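You operate a simulated robot arm through the tools that you are given. There is no shell and no other tool.

You are at the controls of a simulated robot arm. One attempt, no reset.

## Task
Stir two spoons of herbs and one of paprika together.
Fine: in the white bowl with the red spoon; lay the spoon back.

Only the result counts: the job must be done as asked and must still hold three seconds after the hand-in. Knocking over, shifting, dropping, spilling or breaking anything else fails it.

## Robot
A 7-joint arm with a two-finger parallel gripper, fixed in place. Base frame: the origin is on the floor under the middle of its stand, x ahead of it, y to its left, z up; the work surface is at about z = 900. Readings come in mm, rad, newtons and seconds.
With the tool pointing down near the work surface it reaches from about 240 to 680 mm from the base axis. Its first joint turns from -1.152 to 1.152 rad. Payload 2.4 kg.
Tool frame: the origin (TCP) lies between the finger pads and is the grasp point; the fingertips stand 30 mm ahead of it; z points along the fingers, y is the line along which they close. Largest opening 94 mm; finger width 28, thickness 10; the body of the gripper, 50 by 96 mm, starts 55 mm behind the TCP.
Orientation is that of the tool frame in the base frame, as a unit quaternion [w, x, y, z]. With the fingers straight down and closing along the base's y, the tool's x points along the base's -x, its y along +y and its z along -z.

## Interface
- The arm moves only by the tool move_arm. Its argument "commands" is a list of rows, each an object (a shift or turn left out is 0, a gripper value left out holds the last) with "delta_pos": the shift along the tool's x, y, z in units of 25 mm (1.0 is 25 mm), a list of three; "angular": the turn, a rotation vector about the tool's x, y, z in units of 6 degrees (1.0 is 6 degrees), a list of three; "fingers": the opening, from 0 (shut) to 1 (fully open). In form: [{"delta_pos": [dx, dy, dz], "angular": [wx, wy, wz], "fingers": fingers}, ...]. A call has 1 to 20 rows; each row shifts and turns the commanded pose from where the row before left it, along the tool's axes as they then stand. A call with a number of a shift or a turn outside -1 to 1 is refused whole. Rows are played at 5 a second. More than 50 mm and 0.15 rad between two rows, or a gripper value outside its range, and nothing of the call is played. Where a pose cannot be reached the arm comes as near as it can. A force on the tool above 40 N (or 10 N above the force at the start of the call, whichever is more), or a blocked arm, ends the call early, and 0.2 s more pass. The fingers move at their own pace (about 153 mm/s each) and stop on an object; they squeeze with about 36 N. The grip force told is the motor's: it shows also when the fingers shut on nothing. Time passes only in rows, and 0.2 s behind the last, so rows that do not move let the fingers close. It gives the time, the measured TCP pose, the force on the tool (base axes), the opening and the grip force at its end, in the units of the frame above (readings bear some noise), with the torque about the TCP (base axes, N m) and any sound that the robot's microphone picked up.
- Cameras (640 x 400 px; columns grow to the right, rows downward): "scene" is fixed at [56.7, 494.9, 1447.3]; the picture's right is [-0.52, -0.85, 0.00], its down [-0.45, 0.27, -0.85] and it looks along [0.73, -0.44, -0.53] (base axes); focal length 318 px, centre (320, 200). "wrist" rides on the gripper at [76, 14, -102] in the tool frame; the picture's right is [-0.18, 0.98, 0.00], its down [-0.75, -0.14, -0.64] and it looks along [-0.63, -0.12, 0.77] (tool axes); focal length 243 px, centre (320, 200).
- capture(camera): a new picture of that camera. It takes no simulated time.
- probe_pixels(camera, pixels): there is no depth. For up to 12 entries [column, row, z] of the newest picture of that camera ("zoom" is the newest enlarged one), the place [x, y] in the base frame at which the ray of that pixel passes the height z, good to about 2 mm. It takes no simulated time.
- close_up(camera, box): a new picture of the part [left, top, right, bottom] of that camera's present view, enlarged. It takes no simulated time.
- finish_job(): hands the job in; it is judged then, once.

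Open the gripper and draw the arm clear of the work before you hand the job in, unless the task says otherwise.

The tools are called after "Call:" as name(argument=value, ...) on one line, values as JSON. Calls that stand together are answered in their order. move_arm: Moves the arm, as the interface text tells. Its arguments: {"type":"object","properties":{"commands":{"type":"array","items":{"type":"object","properties":{"delta_pos":{"type":"array","items":{"type":"number"}},"angular":{"type":"array","items":{"type":"number"}},"fingers":{"type":"number"}}}}},"required":["commands"]} The other tools are called the same way: capture (camera) takes a picture; probe_pixels (camera, pixels) gives the place at which the rays of pixels pass given heights; close_up (camera, box) takes an enlarged picture of a part of a camera's view; finish_job () hands the job in.

At the start:

```text
time_s: 0.0
eef_pos: [390.0, 205.4, 1264.6]
tcp_rot: [0.0, -0.001, 1.0, 0.0]
ft_force: [0.0, 0.1, 0.5]
moment: [0.01, -0.01, 0.0]
finger_gap: 94.2
grasp_force: 0.1
```

scene: 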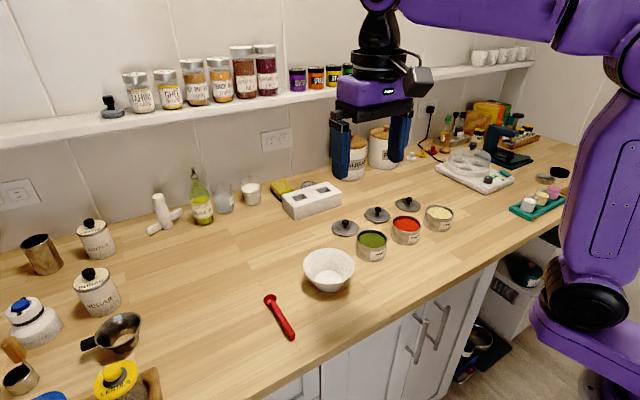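
wrist: 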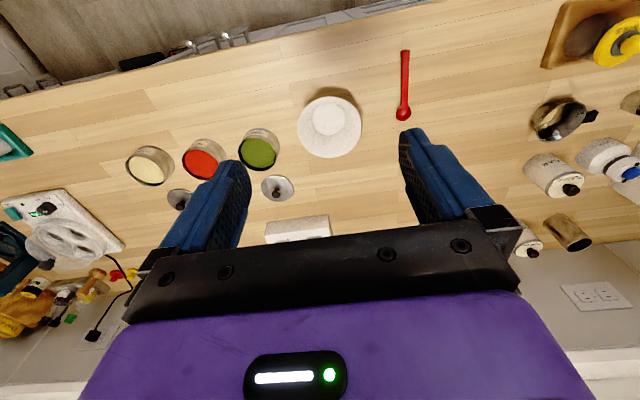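

I see the white bowl near scene pixel (329,269), the red spoon from (270,298) to (293,338), and three open tins: green (371,245), red (406,230), cream (438,217). I'll take enlarged pictures to get details.

Call:
close_up(camera="scene", box=[240, 180, 480, 350])

Call:
close_up(camera="wrist", box=[110, 30, 450, 220])

Call:
probe_pixels(camera="scene", pixels=[[270, 298, 905], [293, 338, 905], [329, 269, 950], [371, 238, 930], [406, 223, 930], [438, 212, 930], [303, 263, 950], [355, 263, 950], [329, 291, 900]])

Call:
probe_pixels(camera="wrist", pixels=[[404, 50, 905], [403, 115, 905], [329, 127, 950], [259, 150, 930], [204, 158, 930], [149, 166, 930]])

```text
2.35 times, centred on (360, 265) of scene
```

zoom: 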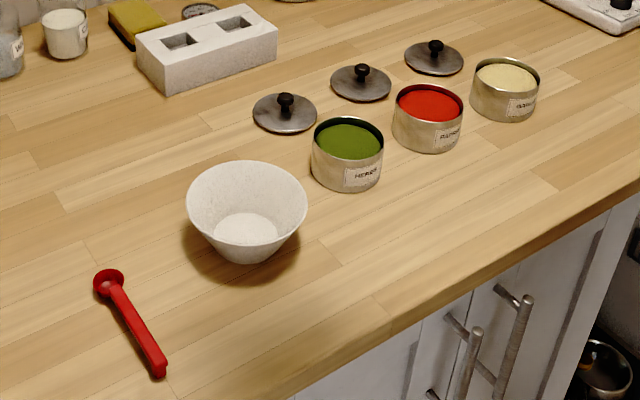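

```text
1.88 times, centred on (280, 125) of wrist
```

zoom: 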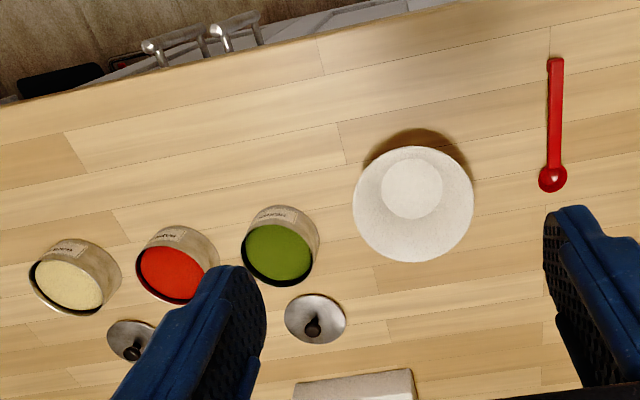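

```text
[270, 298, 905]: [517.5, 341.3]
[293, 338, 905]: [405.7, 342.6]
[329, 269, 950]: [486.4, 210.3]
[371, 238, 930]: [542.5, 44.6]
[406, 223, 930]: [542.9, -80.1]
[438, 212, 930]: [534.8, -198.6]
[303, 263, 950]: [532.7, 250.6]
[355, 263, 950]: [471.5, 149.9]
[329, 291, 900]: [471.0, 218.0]
```

```text
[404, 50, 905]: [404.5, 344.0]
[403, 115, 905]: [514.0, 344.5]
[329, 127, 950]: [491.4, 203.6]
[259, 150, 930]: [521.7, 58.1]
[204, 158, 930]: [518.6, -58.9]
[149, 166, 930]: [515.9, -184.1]
```

The spoon lies along the base x axis with its bowl at about (515, 343) and its handle end near (405, 343). I'll zoom in on the spoon, the tins and the bowl from both cameras to measure heights.

Call:
close_up(camera="scene", box=[250, 285, 314, 345])

Call:
close_up(camera="scene", box=[340, 190, 468, 270])

Call:
close_up(camera="wrist", box=[370, 40, 434, 130])

Call:
close_up(camera="wrist", box=[120, 80, 376, 240])

```text
6.67 times, centred on (282, 315) of scene
```

zoom: 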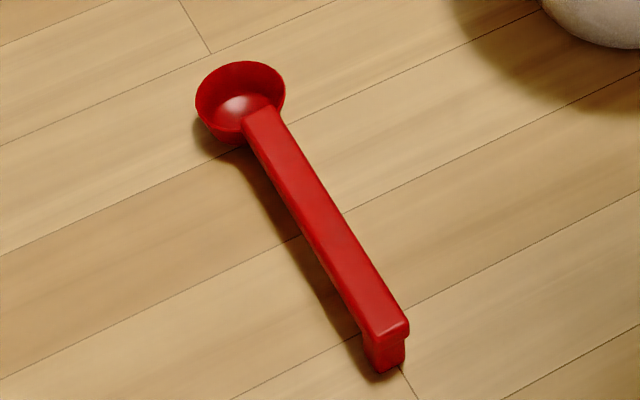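

```text
5.00 times, centred on (404, 230) of scene
```

zoom: 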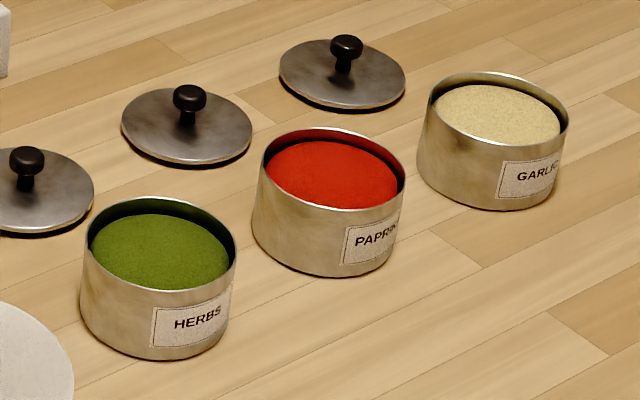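

```text
4.44 times, centred on (402, 85) of wrist
```

zoom: 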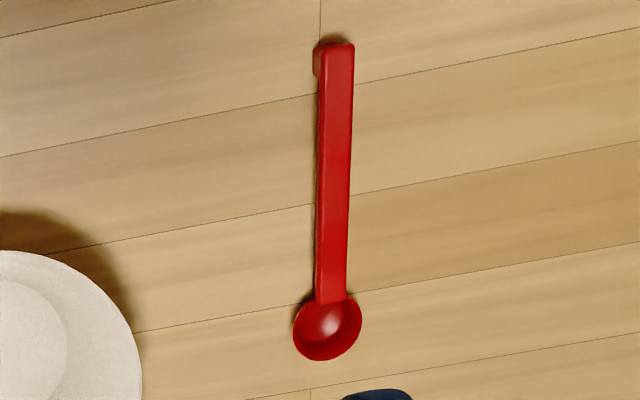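

```text
2.50 times, centred on (248, 160) of wrist
```

zoom: 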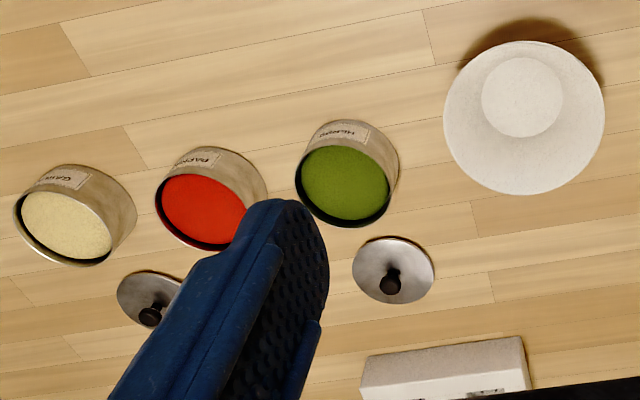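

I'll convert the zoom measurements to camera pixels and probe each feature at two heights so I can triangulate heights and positions.

Call:
probe_pixels(camera="scene", pixels=[[270.16, 299.26, 900], [270.16, 299.26, 940], [292.2, 334.2, 900], [292.2, 334.2, 940], [372, 238.6, 900], [372, 238.6, 960], [406.4, 223.8, 900], [406.4, 223.8, 960], [329.3, 264.5, 900], [329.3, 264.5, 960]])

Call:
probe_pixels(camera="wrist", pixels=[[403.8, 113.6, 900], [403.8, 113.6, 940], [406.3, 50.1, 900], [406.3, 50.1, 940], [257.6, 153.6, 900], [257.6, 153.6, 960], [201.2, 164.4, 900], [201.2, 164.4, 960], [329.6, 127.2, 900], [329.6, 127.2, 960]])

Call:
close_up(camera="scene", box=[290, 235, 370, 300])

```text
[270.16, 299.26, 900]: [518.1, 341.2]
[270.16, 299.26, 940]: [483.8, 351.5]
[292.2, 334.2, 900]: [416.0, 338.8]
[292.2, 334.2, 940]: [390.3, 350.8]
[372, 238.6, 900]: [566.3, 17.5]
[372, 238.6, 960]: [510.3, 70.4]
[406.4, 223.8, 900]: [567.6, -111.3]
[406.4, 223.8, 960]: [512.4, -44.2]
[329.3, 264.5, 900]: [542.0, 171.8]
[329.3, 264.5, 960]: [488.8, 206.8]
```

```text
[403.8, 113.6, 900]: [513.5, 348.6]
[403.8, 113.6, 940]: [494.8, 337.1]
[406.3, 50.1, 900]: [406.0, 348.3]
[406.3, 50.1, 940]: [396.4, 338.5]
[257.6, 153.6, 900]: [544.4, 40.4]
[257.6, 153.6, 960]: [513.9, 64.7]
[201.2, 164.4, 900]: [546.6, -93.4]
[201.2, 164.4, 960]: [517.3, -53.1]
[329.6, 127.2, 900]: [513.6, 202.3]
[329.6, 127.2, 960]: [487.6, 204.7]
```

```text
6.15 times, centred on (330, 268) of scene
```

zoom: 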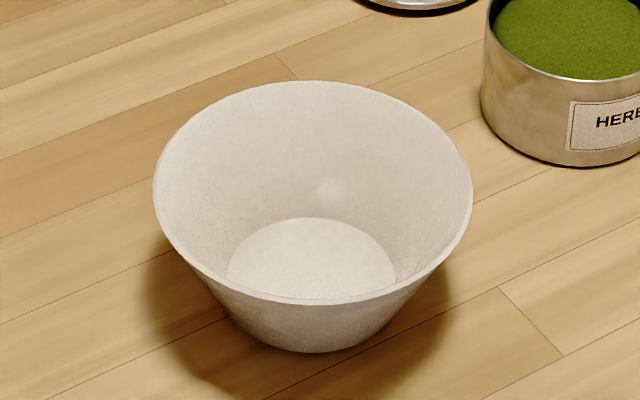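

Triangulating puts the spoon bowl at about (507, 344.5) with its rim at z≈913, and the handle end at x≈403 with its top at z≈918. The white bowl centre is (489, 205) with its rim at z≈958, and the herbs and paprika tins are at about (520, 61) and (525, -62) with rims at z≈948. I'll move above the spoon and try a tool pitch of -36° to see whether a forward-leaning grasp is reachable.

Call:
move_arm(commands=[{"delta_pos": [-0.229, 0.794, 0.943]}, {"delta_pos": [-0.229, 0.794, 0.943]}, {"delta_pos": [-0.229, 0.794, 0.943]}, {"delta_pos": [-0.229, 0.794, 0.943]}, {"delta_pos": [-0.229, 0.794, 0.943]}, {"delta_pos": [-0.229, 0.794, 0.943]}, {"delta_pos": [-0.229, 0.794, 0.943]}, {"angular": [0, -1, 0]}, {"angular": [0, -1, 0]}, {"angular": [0, -1, 0]}, {"angular": [0, -1, 0]}, {"angular": [0, -1, 0]}, {"angular": [0, -1, 0]}, {}])

```text
time_s: 3.0
eef_pos: [428.7, 343.3, 1098.9]
tcp_rot: [0.31, 0.0, 0.951, 0.0]
ft_force: [-0.3, -0.1, 0.0]
moment: [-0.02, 0.01, 0.0]
finger_gap: 93.8
grasp_force: 0.0
```

The tool now points forward and down by 36° as intended and the pose was reached. I'll look at both cameras.

Call:
capture(camera="wrist")

Call:
capture(camera="scene")

```text
taken
```

wrist: 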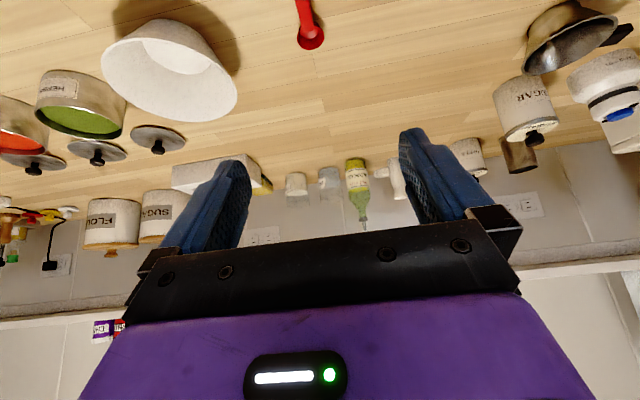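

```text
taken
```

scene: 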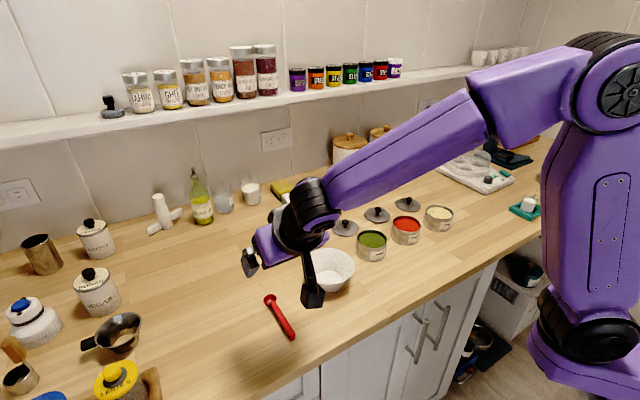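

Next I'll try the opposite lean, +36°, above the white bowl. That is the pose needed for a nose-down pour or stir.

Call:
move_arm(commands=[{"angular": [0, 1, 0]}, {"angular": [0, 1, 0]}, {"angular": [0, 1, 0]}, {"angular": [0, 1, 0]}, {"angular": [0, 1, 0]}, {"angular": [0, 1, 0]}, {"angular": [0, 1, 0]}, {"angular": [0, 1, 0]}, {"angular": [0, 1, 0]}, {"angular": [0, 1, 0]}, {"angular": [0, 1, 0]}, {"angular": [0, 1, 0]}, {"delta_pos": [-0.305, -0.92, -0.09]}, {"delta_pos": [-0.305, -0.92, -0.09]}, {"delta_pos": [-0.305, -0.92, -0.09]}, {"delta_pos": [-0.305, -0.92, -0.09]}, {"delta_pos": [-0.305, -0.92, -0.09]}, {"delta_pos": [-0.305, -0.92, -0.09]}, {}])

```text
time_s: 7.0
eef_pos: [473.3, 205.9, 1083.7]
tcp_rot: [-0.308, 0.0, 0.951, 0.0]
ft_force: [0.6, 0.4, 0.0]
moment: [0.01, 0.03, -0.01]
finger_gap: 94.0
grasp_force: 0.1
```

The +36° lean is reachable. I'll push to +60° to find the limit.

Call:
move_arm(commands=[{"angular": [0, 1, 0]}, {"angular": [0, 1, 0]}, {"angular": [0, 1, 0]}, {"angular": [0, 1, 0]}, {}])

Call:
capture(camera="scene")

Call:
capture(camera="wrist")

```text
time_s: 8.2
eef_pos: [404.6, 193.0, 1076.4]
tcp_rot: [-0.5, -0.001, 0.866, 0.0]
ft_force: [-0.2, -0.9, 0.5]
moment: [-0.01, 0.0, -0.03]
finger_gap: 93.9
grasp_force: 0.1
out of reach, approached as far as the arm can: row 2, 3, 4
```

```text
taken
```

scene: 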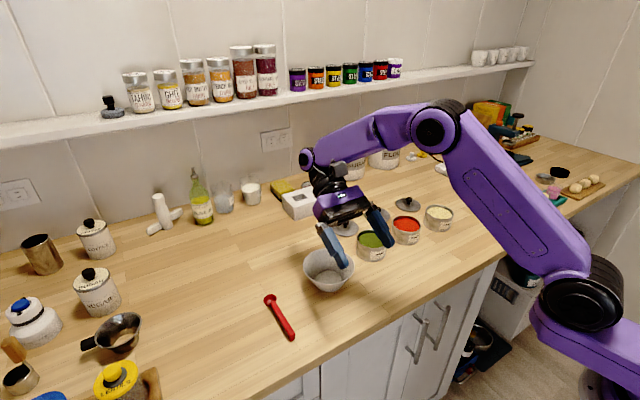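

```text
taken
```

wrist: 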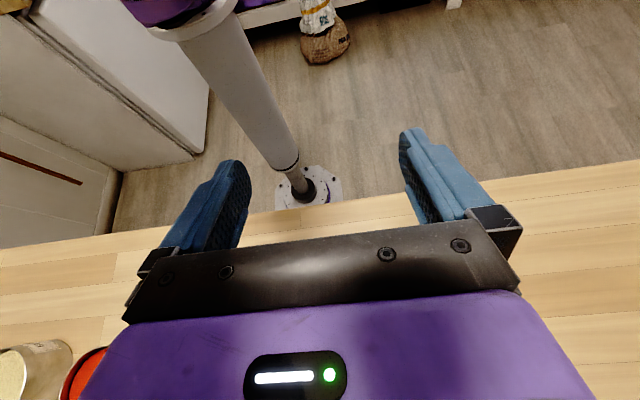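

The limit is around +42° at that reach, and that is enough. I'll rotate back to the -36° grasp pitch and read the pose.

Call:
move_arm(commands=[{"angular": [0, -1, 0]}, {"angular": [0, -1, 0]}, {"angular": [0, -1, 0]}, {"angular": [0, -1, 0]}, {"angular": [0, -1, 0]}, {"angular": [0, -1, 0]}, {"angular": [0, -1, 0]}, {"angular": [0, -1, 0]}, {"angular": [0, -1, 0]}, {"angular": [0, -1, 0]}, {"angular": [0, -1, 0]}, {"angular": [0, -1, 0]}, {"angular": [0, -1, 0]}, {"angular": [0, -1, 0]}, {"angular": [0, -1, 0]}, {"angular": [0, -1, 0]}, {}])

```text
time_s: 11.8
eef_pos: [404.7, 193.8, 1075.4]
tcp_rot: [0.309, 0.001, 0.951, 0.0]
ft_force: [-0.2, -0.1, -0.1]
moment: [0.03, 0.01, 0.0]
finger_gap: 94.3
grasp_force: 0.0
```

Now at (404.7, 193.8, 1075). I'll move to above the spoon handle at (411, 344.4, 1010) with the fingers half open.

Call:
move_arm(commands=[{"delta_pos": [0.191, 0.861, 0.323], "fingers": 0.5}, {"delta_pos": [0.191, 0.861, 0.323]}, {"delta_pos": [0.191, 0.861, 0.323]}, {"delta_pos": [0.191, 0.861, 0.323]}, {"delta_pos": [0.191, 0.861, 0.323]}, {"delta_pos": [0.191, 0.861, 0.323]}, {"delta_pos": [0.191, 0.861, 0.323]}, {}])

Call:
capture(camera="wrist")

Call:
close_up(camera="scene", box=[230, 220, 360, 350])

```text
time_s: 13.6
eef_pos: [409.8, 346.2, 1010.5]
tcp_rot: [0.309, 0.0, 0.951, 0.0]
ft_force: [0.4, 0.7, 0.6]
moment: [0.01, -0.01, -0.02]
finger_gap: 47.2
grasp_force: 0.0
```

```text
taken
```

wrist: 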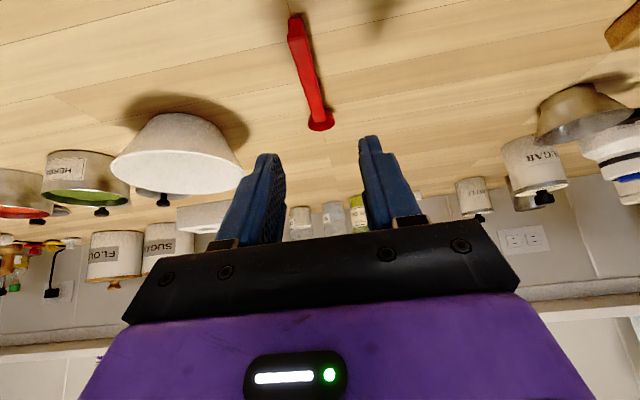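

```text
3.08 times, centred on (295, 285) of scene
```

zoom: 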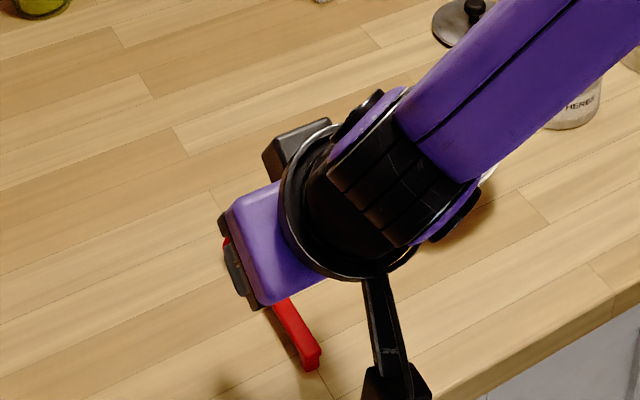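

The fingers straddle the handle in the wrist view, with the handle running from (299,20) to (320,121). I'll check its exact line with probes on an enlarged picture before going down.

Call:
close_up(camera="wrist", box=[260, 0, 372, 140])

```text
2.86 times, centred on (316, 70) of wrist
```

zoom: 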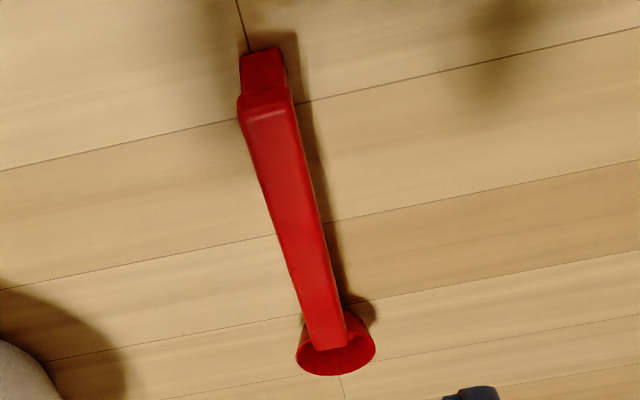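

I'll probe the handle end, the foot, and the spoon rim in this enlarged picture.

Call:
probe_pixels(camera="zoom", pixels=[[266, 98, 915], [266, 98, 920], [263, 52, 900], [240, 103, 918], [291, 88, 918], [330, 345, 915], [330, 345, 920], [336, 344, 913], [296, 352, 913], [376, 338, 913], [338, 375, 913]])

```text
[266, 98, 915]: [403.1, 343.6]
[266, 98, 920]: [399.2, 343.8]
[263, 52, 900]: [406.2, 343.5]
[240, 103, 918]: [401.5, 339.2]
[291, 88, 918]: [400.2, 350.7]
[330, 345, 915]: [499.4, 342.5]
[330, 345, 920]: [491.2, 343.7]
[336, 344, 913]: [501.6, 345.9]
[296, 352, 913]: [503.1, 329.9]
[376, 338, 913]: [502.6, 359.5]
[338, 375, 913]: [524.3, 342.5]
```

The handle centreline is at y≈344, its top is at z≈915, and it starts at x≈403. I'll lower straight down to TCP z≈934.5 with y corrected to 344, leaving about 2 mm under the fingertips.

Call:
move_arm(commands=[{"delta_pos": [0.447, -0.022, 0.615]}, {"delta_pos": [0.447, -0.022, 0.615]}, {"delta_pos": [0.447, -0.022, 0.615]}, {"delta_pos": [0.3, -0.022, 0.41]}, {"delta_pos": [0.147, 0, 0.205]}, {}])

Call:
capture(camera="wrist")

Call:
close_up(camera="scene", box=[230, 240, 350, 360])

```text
time_s: 15.0
eef_pos: [411.5, 342.7, 934.8]
tcp_rot: [0.309, 0.0, 0.951, 0.0]
ft_force: [-0.1, -0.7, -0.2]
moment: [0.01, 0.0, 0.0]
finger_gap: 47.2
grasp_force: 0.1
```

```text
taken
```

wrist: 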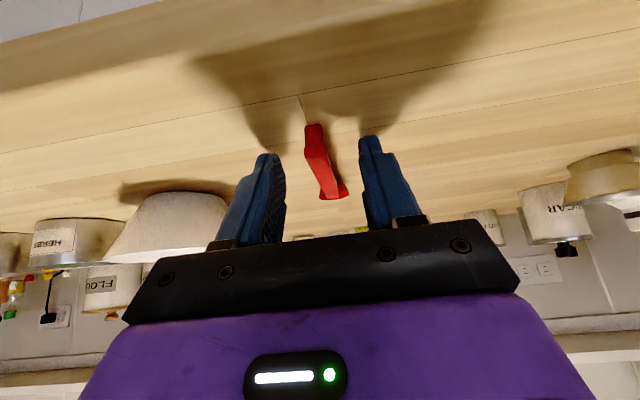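

```text
3.33 times, centred on (290, 300) of scene
```

zoom: 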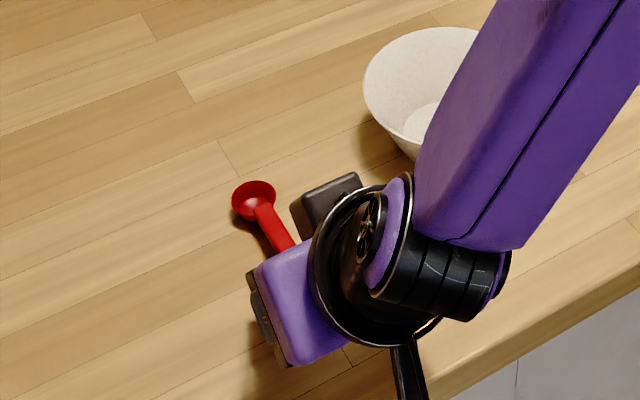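

The handle is between the fingers and there is no contact force. I'll close the gripper.

Call:
move_arm(commands=[{"fingers": 0}, {}, {}, {}, {}])

Call:
capture(camera="wrist")

Call:
close_up(camera="scene", box=[230, 240, 350, 360])

```text
time_s: 16.2
eef_pos: [411.6, 342.0, 933.7]
tcp_rot: [0.309, 0.0, 0.951, 0.0]
ft_force: [-0.4, 0.0, -0.6]
moment: [0.01, 0.01, 0.0]
finger_gap: 10.5
grasp_force: 36.1
```

```text
taken
```

wrist: 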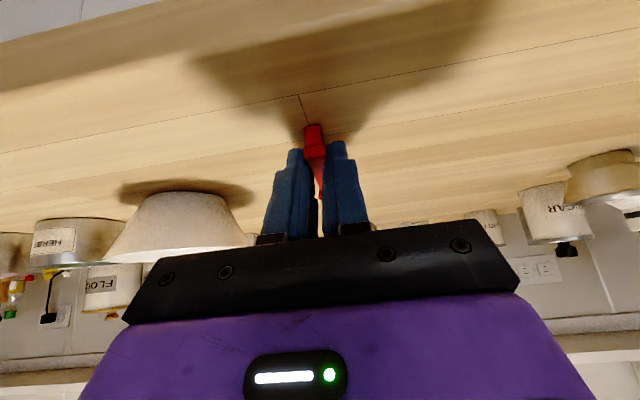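

```text
3.33 times, centred on (290, 300) of scene
```

zoom: 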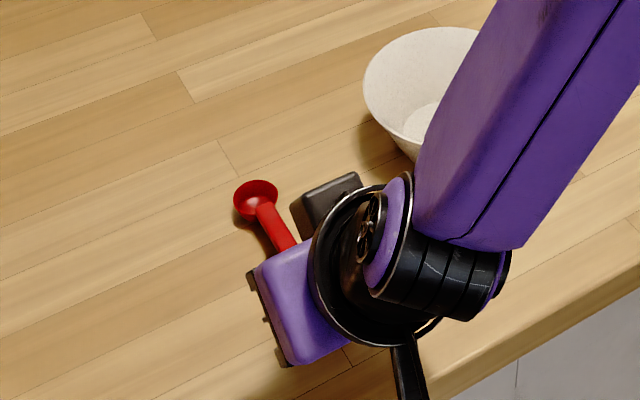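

The handle is gripped with a 10.5 mm gap and 36 N. I'll lift straight up 100 mm and check how the spoon sits in the fingers.

Call:
move_arm(commands=[{"delta_pos": [-0.294, 0, -0.4045]}, {"delta_pos": [-0.588, 0, -0.809]}, {"delta_pos": [-0.588, 0, -0.809]}, {"delta_pos": [-0.588, 0, -0.809]}, {"delta_pos": [-0.588, 0, -0.809]}, {"delta_pos": [-0.294, 0, -0.4045]}, {}])

Call:
capture(camera="scene")

Call:
capture(camera="wrist")

Call:
close_up(camera="scene", box=[210, 190, 350, 310])

```text
time_s: 17.8
eef_pos: [410.8, 340.9, 1058.7]
tcp_rot: [0.31, 0.0, 0.951, 0.0]
ft_force: [0.5, 1.1, 1.2]
moment: [-0.01, 0.02, 0.0]
finger_gap: 10.2
grasp_force: 36.2
```

```text
taken
```

scene: 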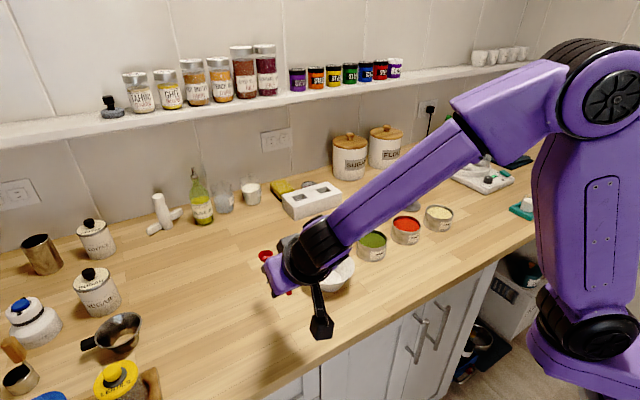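

```text
taken
```

wrist: 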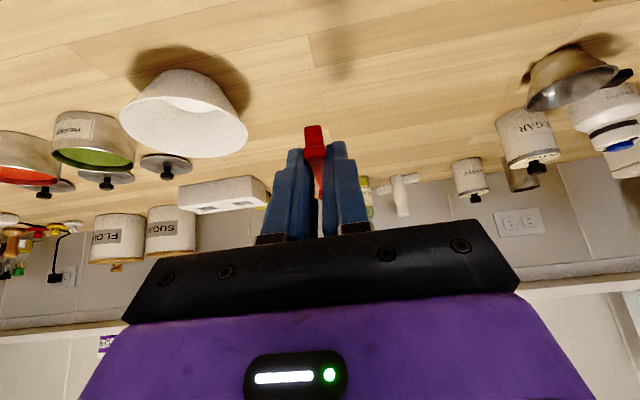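

```text
3.33 times, centred on (280, 250) of scene
```

zoom: 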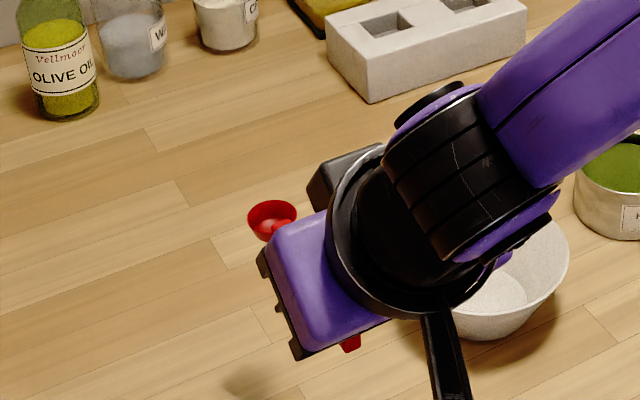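

The spoon is held and looks level, with its bowl at zoom (272,220). I'll probe that position at the expected rim height of about 1037.

Call:
probe_pixels(camera="zoom", pixels=[[272, 219, 1030], [272, 219, 1037], [272, 219, 1044], [248, 222, 1037], [298, 218, 1037]])

```text
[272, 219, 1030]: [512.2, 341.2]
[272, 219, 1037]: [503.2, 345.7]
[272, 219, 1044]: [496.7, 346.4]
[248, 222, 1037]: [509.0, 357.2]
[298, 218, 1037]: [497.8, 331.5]
```

Relative to the TCP, the spoon rim centre sits about 96 mm ahead and 21 mm below. Before scooping I'll refine the positions of the herbs and paprika tins with larger close-ups.

Call:
close_up(camera="scene", box=[348, 222, 396, 266])

Call:
probe_pixels(camera="zoom", pixels=[[0, 0, 948]])

Call:
close_up(camera="scene", box=[384, 208, 432, 252])

Call:
close_up(camera="wrist", box=[0, 100, 150, 200])

```text
9.09 times, centred on (372, 244) of scene
```

zoom: 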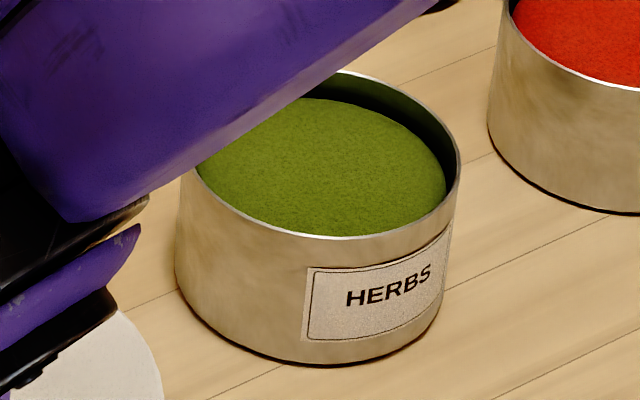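

```text
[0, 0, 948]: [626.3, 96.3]
```

```text
9.09 times, centred on (408, 230) of scene
```

zoom: 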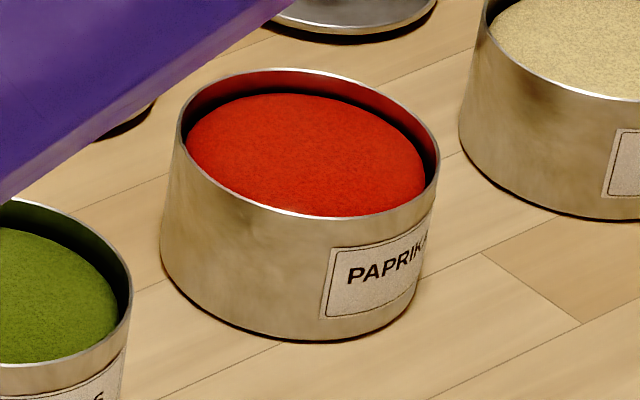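

```text
4.00 times, centred on (75, 150) of wrist
```

zoom: 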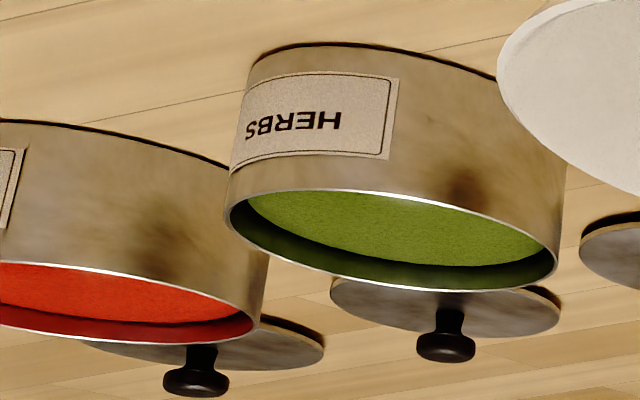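

I'll probe rim and base points of both tins to fit their circles and rim height.

Call:
probe_pixels(camera="scene", pixels=[[372.55, 262.15, 900], [356.2, 253.4, 900], [385.5, 255.0, 900], [387.4, 240.15, 948], [374.75, 229.9, 948], [374.75, 248.2, 948], [392.4, 222.1, 948], [421.2, 226.5, 948], [404.7, 215.6, 948], [406.9, 231.9, 948], [404.7, 245.4, 900], [390.8, 236.5, 900]])

Call:
probe_pixels(camera="wrist", pixels=[[52.0, 153.0, 948], [114.0, 165.0, 948], [83.0, 147.5, 948], [97.0, 172.4, 948], [63, 119, 900]])

```text
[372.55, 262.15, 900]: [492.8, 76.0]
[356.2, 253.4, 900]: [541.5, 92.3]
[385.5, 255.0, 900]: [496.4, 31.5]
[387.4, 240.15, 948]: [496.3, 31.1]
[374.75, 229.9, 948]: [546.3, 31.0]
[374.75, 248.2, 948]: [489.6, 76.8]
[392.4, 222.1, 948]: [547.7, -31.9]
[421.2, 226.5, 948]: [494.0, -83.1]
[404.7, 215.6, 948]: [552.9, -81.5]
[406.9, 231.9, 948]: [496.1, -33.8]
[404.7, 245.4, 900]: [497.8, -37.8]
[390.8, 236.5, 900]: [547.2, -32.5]
```

```text
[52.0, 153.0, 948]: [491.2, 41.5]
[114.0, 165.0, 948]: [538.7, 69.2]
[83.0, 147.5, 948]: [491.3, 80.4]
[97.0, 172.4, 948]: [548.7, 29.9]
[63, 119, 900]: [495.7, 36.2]
```

Both tins fit: herbs at (520, 60), paprika at (520, -60), rim at z≈948, with powder about 9–10 mm below the rim. I'll move the empty spoon along -y to y=60 and pitch it nose-down 42°, still high.

Call:
move_arm(commands=[{"delta_pos": [0, -0.94, 0]}, {"delta_pos": [0, -0.94, 0]}, {"delta_pos": [0, -0.94, 0]}, {"delta_pos": [0, -0.94, 0]}, {"delta_pos": [0, -0.94, 0]}, {"delta_pos": [0, -0.94, 0]}, {"delta_pos": [0, -0.94, 0]}, {"delta_pos": [0, -0.94, 0]}, {"delta_pos": [0, -0.94, 0]}, {"delta_pos": [0, -0.94, 0]}, {"delta_pos": [0, -0.94, 0]}, {"delta_pos": [0, -0.94, 0]}, {"angular": [0, 1, 0]}, {"angular": [0, 1, 0]}, {"angular": [0, 1, 0]}, {"angular": [0, 1, 0]}, {"angular": [0, 1, 0]}, {"angular": [0, 1, 0]}, {"angular": [0, 1, 0]}, {}])

Call:
capture(camera="scene")

Call:
close_up(camera="scene", box=[310, 150, 430, 270])

Call:
capture(camera="wrist")

```text
time_s: 22.0
eef_pos: [411.4, 60.8, 1058.6]
tcp_rot: [-0.053, -0.001, 0.999, 0.0]
ft_force: [0.7, 0.3, 0.1]
moment: [0.01, 0.0, 0.0]
finger_gap: 10.1
grasp_force: 36.1
```

```text
taken
```

scene: 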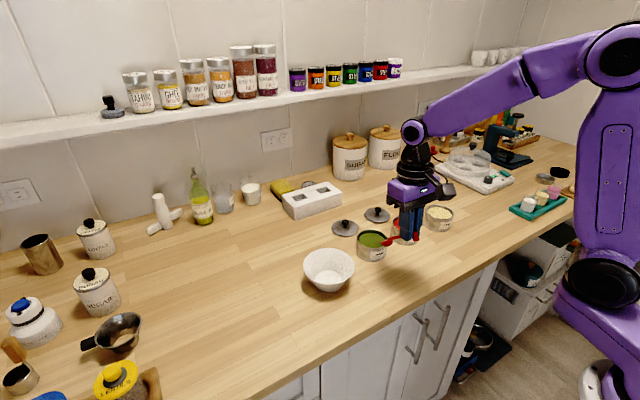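

```text
3.33 times, centred on (370, 210) of scene
```

zoom: 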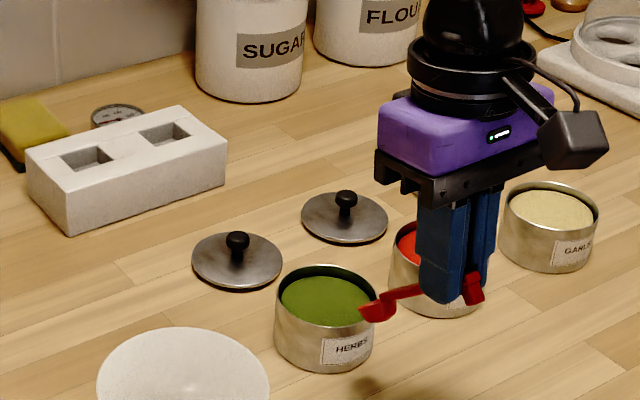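

```text
taken
```

wrist: 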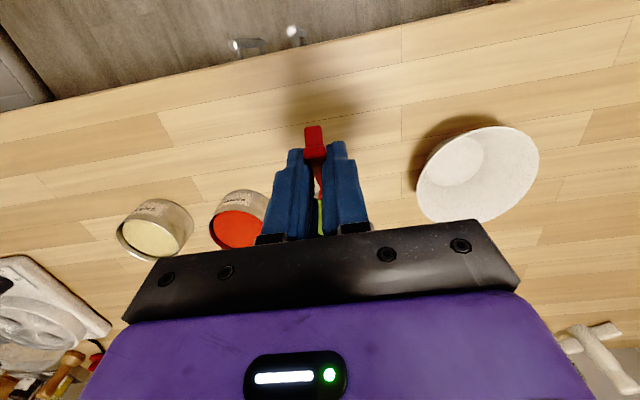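

The spoon now hangs nose-down with its bowl at zoom (378,306), just in front of the herbs tin. I'll check that the bowl position matches the model's prediction of (468, 61, 978).

Call:
close_up(camera="scene", box=[360, 210, 430, 262])

Call:
probe_pixels(camera="scene", pixels=[[387.4, 241.5, 978], [387.4, 241.5, 970]])

```text
7.69 times, centred on (395, 236) of scene
```

zoom: 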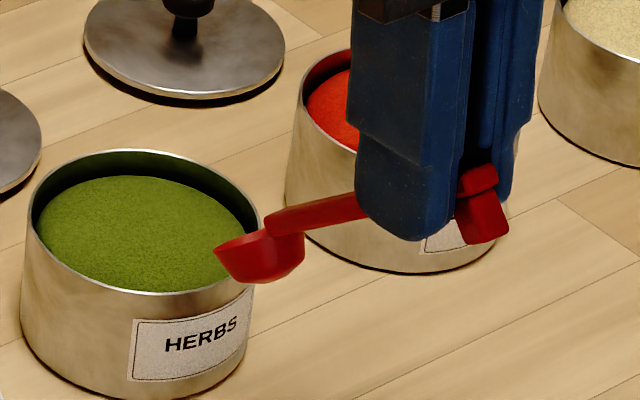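

```text
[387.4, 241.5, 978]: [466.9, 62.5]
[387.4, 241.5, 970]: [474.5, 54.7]
```

The model matches to within about 2 mm. I'll move the bowl over the tin and lower it, nose-down 42°, into the powder at about (514, 60, 933), then check forces.

Call:
move_arm(commands=[{"delta_pos": [-0.625, 0, 0.114]}, {"delta_pos": [-0.625, 0, 0.114]}, {"delta_pos": [-0.625, 0, 0.114]}, {}, {"delta_pos": [-0.034, 0, 0.318]}, {"delta_pos": [-0.034, 0, 0.318]}, {"delta_pos": [-0.034, 0, 0.318]}, {"delta_pos": [-0.034, 0, 0.318]}])

Call:
close_up(camera="scene", box=[350, 200, 420, 262])

```text
time_s: 23.8
eef_pos: [455.9, 60.0, 1013.7]
tcp_rot: [-0.052, 0.0, 0.999, -0.001]
ft_force: [-9.7, -0.8, 22.0]
moment: [-0.13, -0.41, -0.08]
finger_gap: 10.4
grasp_force: 36.2
```

```text
6.45 times, centred on (385, 231) of scene
```

zoom: 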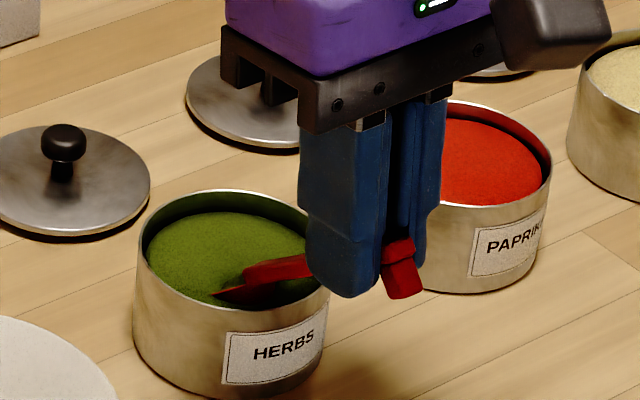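

The spoon bowl is in the herbs with 22 N up and about 10 N back. The moment places that force at the spoon bowl, so it is powder resistance and not the rim. I'll pause to see whether the force relaxes.

Call:
move_arm(commands=[{}, {}, {}])

Call:
close_up(camera="scene", box=[352, 220, 400, 264])

```text
time_s: 24.6
eef_pos: [457.1, 59.5, 1013.0]
tcp_rot: [-0.051, -0.001, 0.999, 0.0]
ft_force: [-2.5, 0.2, 17.7]
moment: [0.0, -0.82, 0.01]
finger_gap: 10.4
grasp_force: 36.1
```

```text
9.09 times, centred on (376, 242) of scene
```

zoom: 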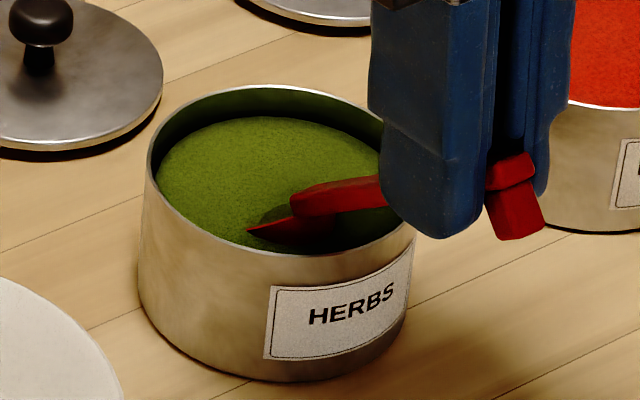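

The force is holding at about 18 N up and the tin has not moved (its left edge is still at scene column 356). I'll pitch the spoon up in small steps, moving forward a little, to fill it.

Call:
move_arm(commands=[{"delta_pos": [0.07, 0, 0.136], "angular": [0, -0.5, 0]}, {"delta_pos": [0.07, 0, 0.136], "angular": [0, -0.5, 0]}, {"delta_pos": [0.065, 0, 0.124], "angular": [0, -0.5, 0]}, {"delta_pos": [0.065, 0, 0.124], "angular": [0, -0.5, 0]}])

Call:
close_up(camera="scene", box=[352, 220, 400, 264])

```text
time_s: 25.6
eef_pos: [449.4, 59.1, 998.7]
tcp_rot: [0.052, 0.0, 0.999, 0.0]
ft_force: [0.0, -0.8, 1.3]
moment: [0.0, -0.04, -0.04]
finger_gap: 10.2
grasp_force: 36.2
```

```text
9.09 times, centred on (376, 242) of scene
```

zoom: 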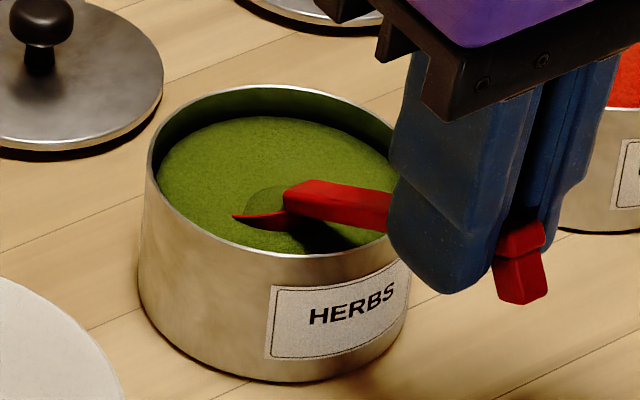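

The force is back to zero and the spoon shows a heap of green, with the bowl at zoom (275,205). I'll keep levelling while rising clear of the near rim, then lift about 40 mm slowly.

Call:
move_arm(commands=[{"delta_pos": [0.061, 0, 0.074], "angular": [0, -0.5, 0]}, {"delta_pos": [0.061, 0, 0.074], "angular": [0, -0.5, 0]}, {"delta_pos": [0.107, 0, 0.049], "angular": [0, -0.5, 0]}, {"delta_pos": [0.107, 0, 0.049], "angular": [0, -0.5, 0]}, {"delta_pos": [0.109, 0, 0.03], "angular": [0, -0.5, 0]}, {"delta_pos": [0.109, 0, 0.03], "angular": [0, -0.5, 0]}, {"delta_pos": [0.1, 0, 0.034], "angular": [0, -0.5, 0]}, {"delta_pos": [0.1, 0, 0.034], "angular": [0, -0.5, 0]}, {"delta_pos": [0.076, 0, 0.023], "angular": [0, -0.5, 0]}, {"delta_pos": [0.076, 0, 0.023], "angular": [0, -0.5, 0]}, {"delta_pos": [-0.118, 0, -0.162]}, {"delta_pos": [-0.118, 0, -0.162]}, {"delta_pos": [-0.118, 0, -0.162]}, {"delta_pos": [-0.118, 0, -0.162]}, {"delta_pos": [-0.118, 0, -0.162]}, {"delta_pos": [-0.118, 0, -0.162]}, {"delta_pos": [-0.118, 0, -0.162]}, {"delta_pos": [-0.118, 0, -0.162]}, {}])

Call:
close_up(camera="scene", box=[340, 200, 410, 264])

Call:
capture(camera="scene")

```text
time_s: 29.6
eef_pos: [448.7, 68.1, 1026.9]
tcp_rot: [0.279, 0.0, 0.96, 0.002]
ft_force: [-0.1, 0.2, -0.2]
moment: [-0.01, 0.03, -0.02]
finger_gap: 10.3
grasp_force: 36.3
out of reach, approached as far as the arm can: row 7, 8, 9
```

```text
6.25 times, centred on (375, 232) of scene
```

zoom: 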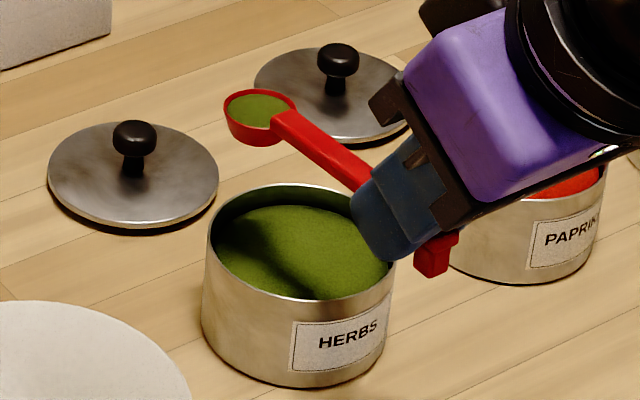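

```text
taken
```

scene: 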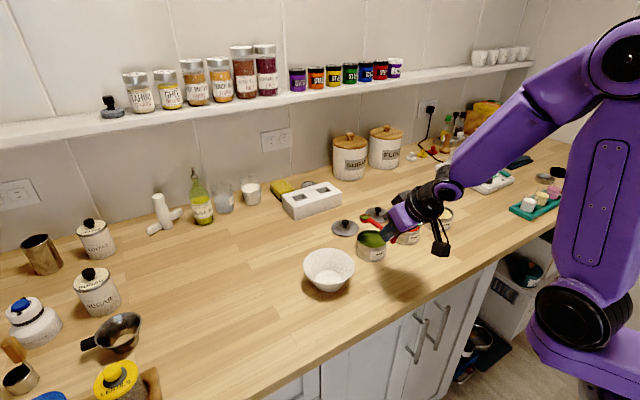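

The spoon is loaded level with green, and the tin edges have not moved. The arm hit a joint limit near level, so the spoon is still about 3.6° nose-down, which is fine. I'll carry it slowly towards the white bowl, keeping height.

Call:
move_arm(commands=[{"delta_pos": [0.08, 0.2, -0.051]}, {"delta_pos": [0.161, 0.391, -0.1026]}, {"delta_pos": [0.161, 0.391, -0.1026]}, {"delta_pos": [0.161, 0.391, -0.1026]}, {"delta_pos": [0.161, 0.391, -0.1026]}, {"delta_pos": [0.161, 0.391, -0.1026]}, {"delta_pos": [0.161, 0.391, -0.1026]}, {"delta_pos": [0.161, 0.391, -0.1026]}, {"delta_pos": [0.161, 0.391, -0.1026]}, {"delta_pos": [0.161, 0.391, -0.1026]}, {"delta_pos": [0.161, 0.391, -0.1026]}, {"delta_pos": [0.161, 0.391, -0.1026]}, {"delta_pos": [0.161, 0.391, -0.1026]}, {"delta_pos": [0.161, 0.391, -0.1026]}, {"delta_pos": [0.08, 0.2, -0.051]}, {}])

Call:
capture(camera="scene")

Call:
close_up(camera="scene", box=[270, 190, 400, 310])

```text
time_s: 33.0
eef_pos: [381.2, 200.1, 1028.1]
tcp_rot: [0.278, 0.0, 0.96, 0.003]
ft_force: [0.1, 1.2, 0.2]
moment: [-0.01, 0.04, -0.02]
finger_gap: 10.1
grasp_force: 36.3
out of reach, approached as far as the arm can: row 8
```

```text
taken
```

scene: 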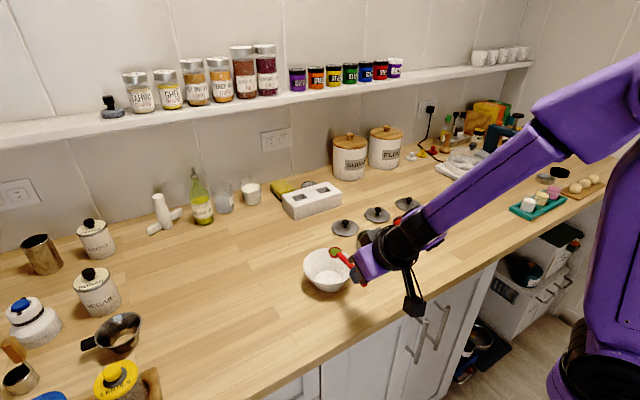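

```text
3.33 times, centred on (335, 250) of scene
```

zoom: 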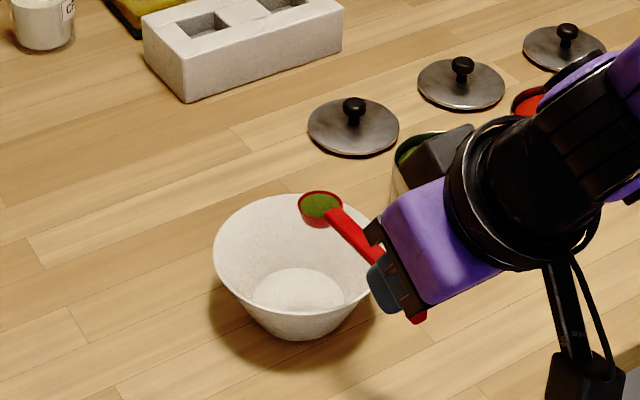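

The loaded spoon is over the middle of the bowl, at zoom (320,207). I'll tip it nose-down about the spoon bowl, from about 4° to about 76°, while lowering it a little.

Call:
move_arm(commands=[{"delta_pos": [-0.286, 0, -0.197], "angular": [0, 1, 0]}, {"delta_pos": [-0.293, 0.05, -0.194], "angular": [0, 1, 0]}, {"delta_pos": [-0.298, 0.05, -0.192], "angular": [0, 1, 0]}, {"delta_pos": [-0.31, 0.05, -0.193], "angular": [0, 1, 0]}, {"delta_pos": [-0.31, 0, -0.185], "angular": [0, 1, 0]}, {"delta_pos": [-0.32, 0, -0.191], "angular": [0, 1, 0]}, {"delta_pos": [-0.329, 0, -0.185], "angular": [0, 1, 0]}, {"delta_pos": [-0.333, 0, -0.19], "angular": [0, 1, 0]}, {"delta_pos": [-0.341, 0, -0.191], "angular": [0, 1, 0]}, {"delta_pos": [-0.349, 0, -0.194], "angular": [0, 1, 0]}, {"delta_pos": [-0.354, 0, -0.194], "angular": [0, 1, 0]}, {"delta_pos": [-0.36, 0, -0.196], "angular": [0, 1, 0]}, {}, {}])

Call:
close_up(camera="scene", box=[270, 190, 400, 310])

Call:
capture(camera="wrist")

```text
time_s: 36.0
eef_pos: [473.2, 204.0, 1078.8]
tcp_rot: [-0.338, -0.002, 0.941, 0.002]
ft_force: [-0.3, -0.4, -0.5]
moment: [0.03, -0.01, -0.01]
finger_gap: 10.5
grasp_force: 36.2
```

```text
3.33 times, centred on (335, 250) of scene
```

zoom: 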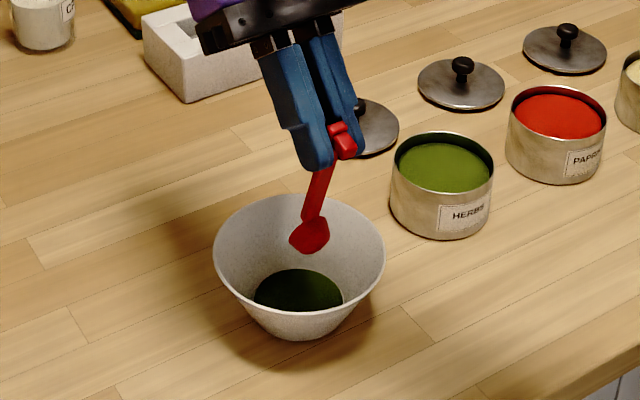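

```text
taken
```

wrist: 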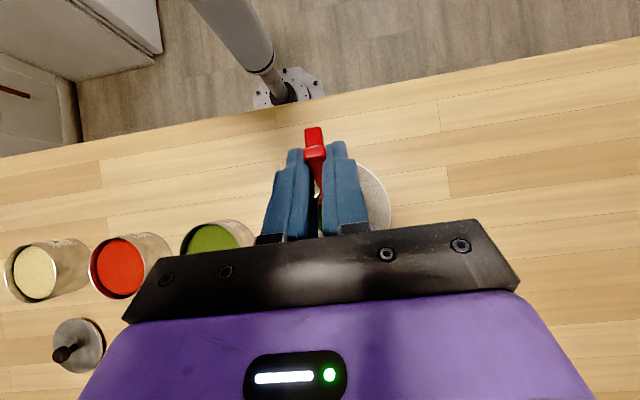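

The herbs fell in and the bowl floor now shows green. I'll rotate the spoon back to near level above the bowl to check it is empty.

Call:
move_arm(commands=[{"delta_pos": [0.36, 0, 0.196], "angular": [0, -1, 0]}, {"delta_pos": [0.354, 0, 0.194], "angular": [0, -1, 0]}, {"delta_pos": [0.349, 0, 0.194], "angular": [0, -1, 0]}, {"delta_pos": [0.341, 0, 0.191], "angular": [0, -1, 0]}, {"delta_pos": [0.333, 0, 0.19], "angular": [0, -1, 0]}, {"delta_pos": [0.329, 0, 0.185], "angular": [0, -1, 0]}, {"delta_pos": [0.32, 0, 0.191], "angular": [0, -1, 0]}, {"delta_pos": [0.31, 0, 0.185], "angular": [0, -1, 0]}, {"delta_pos": [0.31, 0, 0.193], "angular": [0, -1, 0]}, {"delta_pos": [0.298, 0, 0.192], "angular": [0, -1, 0]}, {}])

Call:
close_up(camera="scene", box=[290, 200, 380, 300])

Call:
capture(camera="scene")

```text
time_s: 38.4
eef_pos: [387.4, 205.1, 1053.3]
tcp_rot: [0.178, -0.001, 0.984, 0.003]
ft_force: [-0.3, 1.0, -0.5]
moment: [-0.01, -0.02, 0.0]
finger_gap: 10.5
grasp_force: 35.7
```

```text
4.00 times, centred on (335, 250) of scene
```

zoom: 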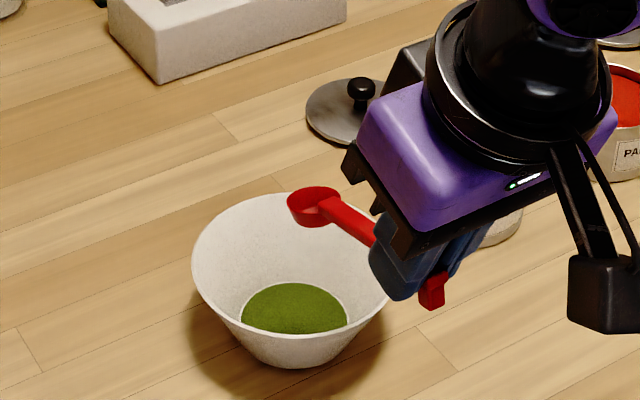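

```text
taken
```

scene: 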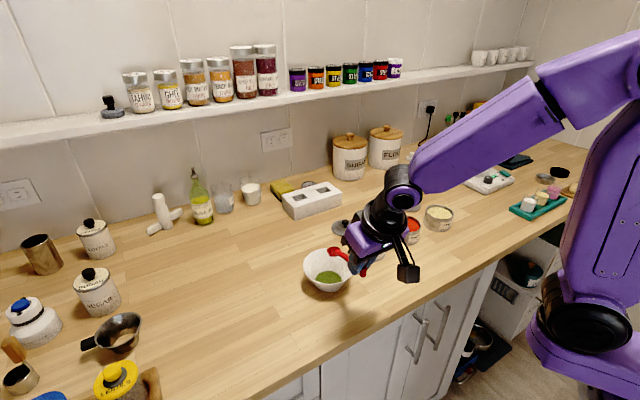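

The spoon is empty (red inside) and the herbs lie in the bowl with nothing spilled. I'll go back over the herbs tin and pitch to 42° for the second scoop.

Call:
move_arm(commands=[{"delta_pos": [0, -0.967, 0]}, {"delta_pos": [0, -0.967, 0]}, {"delta_pos": [0, -0.967, 0]}, {"delta_pos": [0, -0.967, 0]}, {"delta_pos": [0, -0.967, 0]}, {"delta_pos": [0, -0.967, 0]}, {"delta_pos": [-0.444, 0, 0.039], "angular": [0, 0.883, 0]}, {"delta_pos": [-0.444, 0, 0.039], "angular": [0, 0.883, 0]}, {"delta_pos": [-0.444, 0, 0.039], "angular": [0, 0.883, 0]}, {"delta_pos": [-0.444, 0, 0.039], "angular": [0, 0.883, 0]}, {"delta_pos": [-0.444, 0, 0.039], "angular": [0, 0.883, 0]}, {}, {}])

Call:
close_up(camera="scene", box=[345, 200, 415, 264])

```text
time_s: 41.2
eef_pos: [441.9, 60.1, 1055.6]
tcp_rot: [-0.053, -0.001, 0.999, 0.003]
ft_force: [-0.3, 1.0, -1.1]
moment: [0.01, 0.0, 0.0]
finger_gap: 10.2
grasp_force: 36.3
```

```text
6.25 times, centred on (380, 232) of scene
```

zoom: 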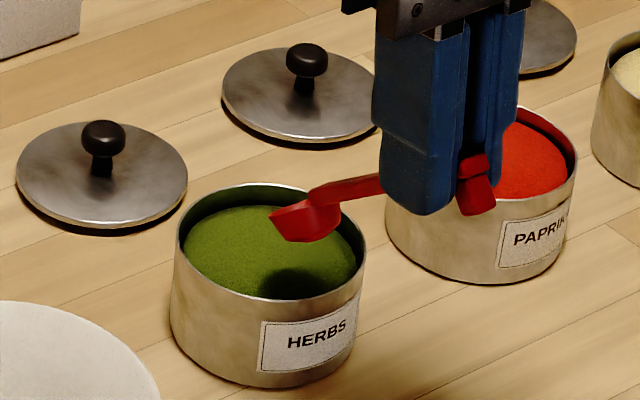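

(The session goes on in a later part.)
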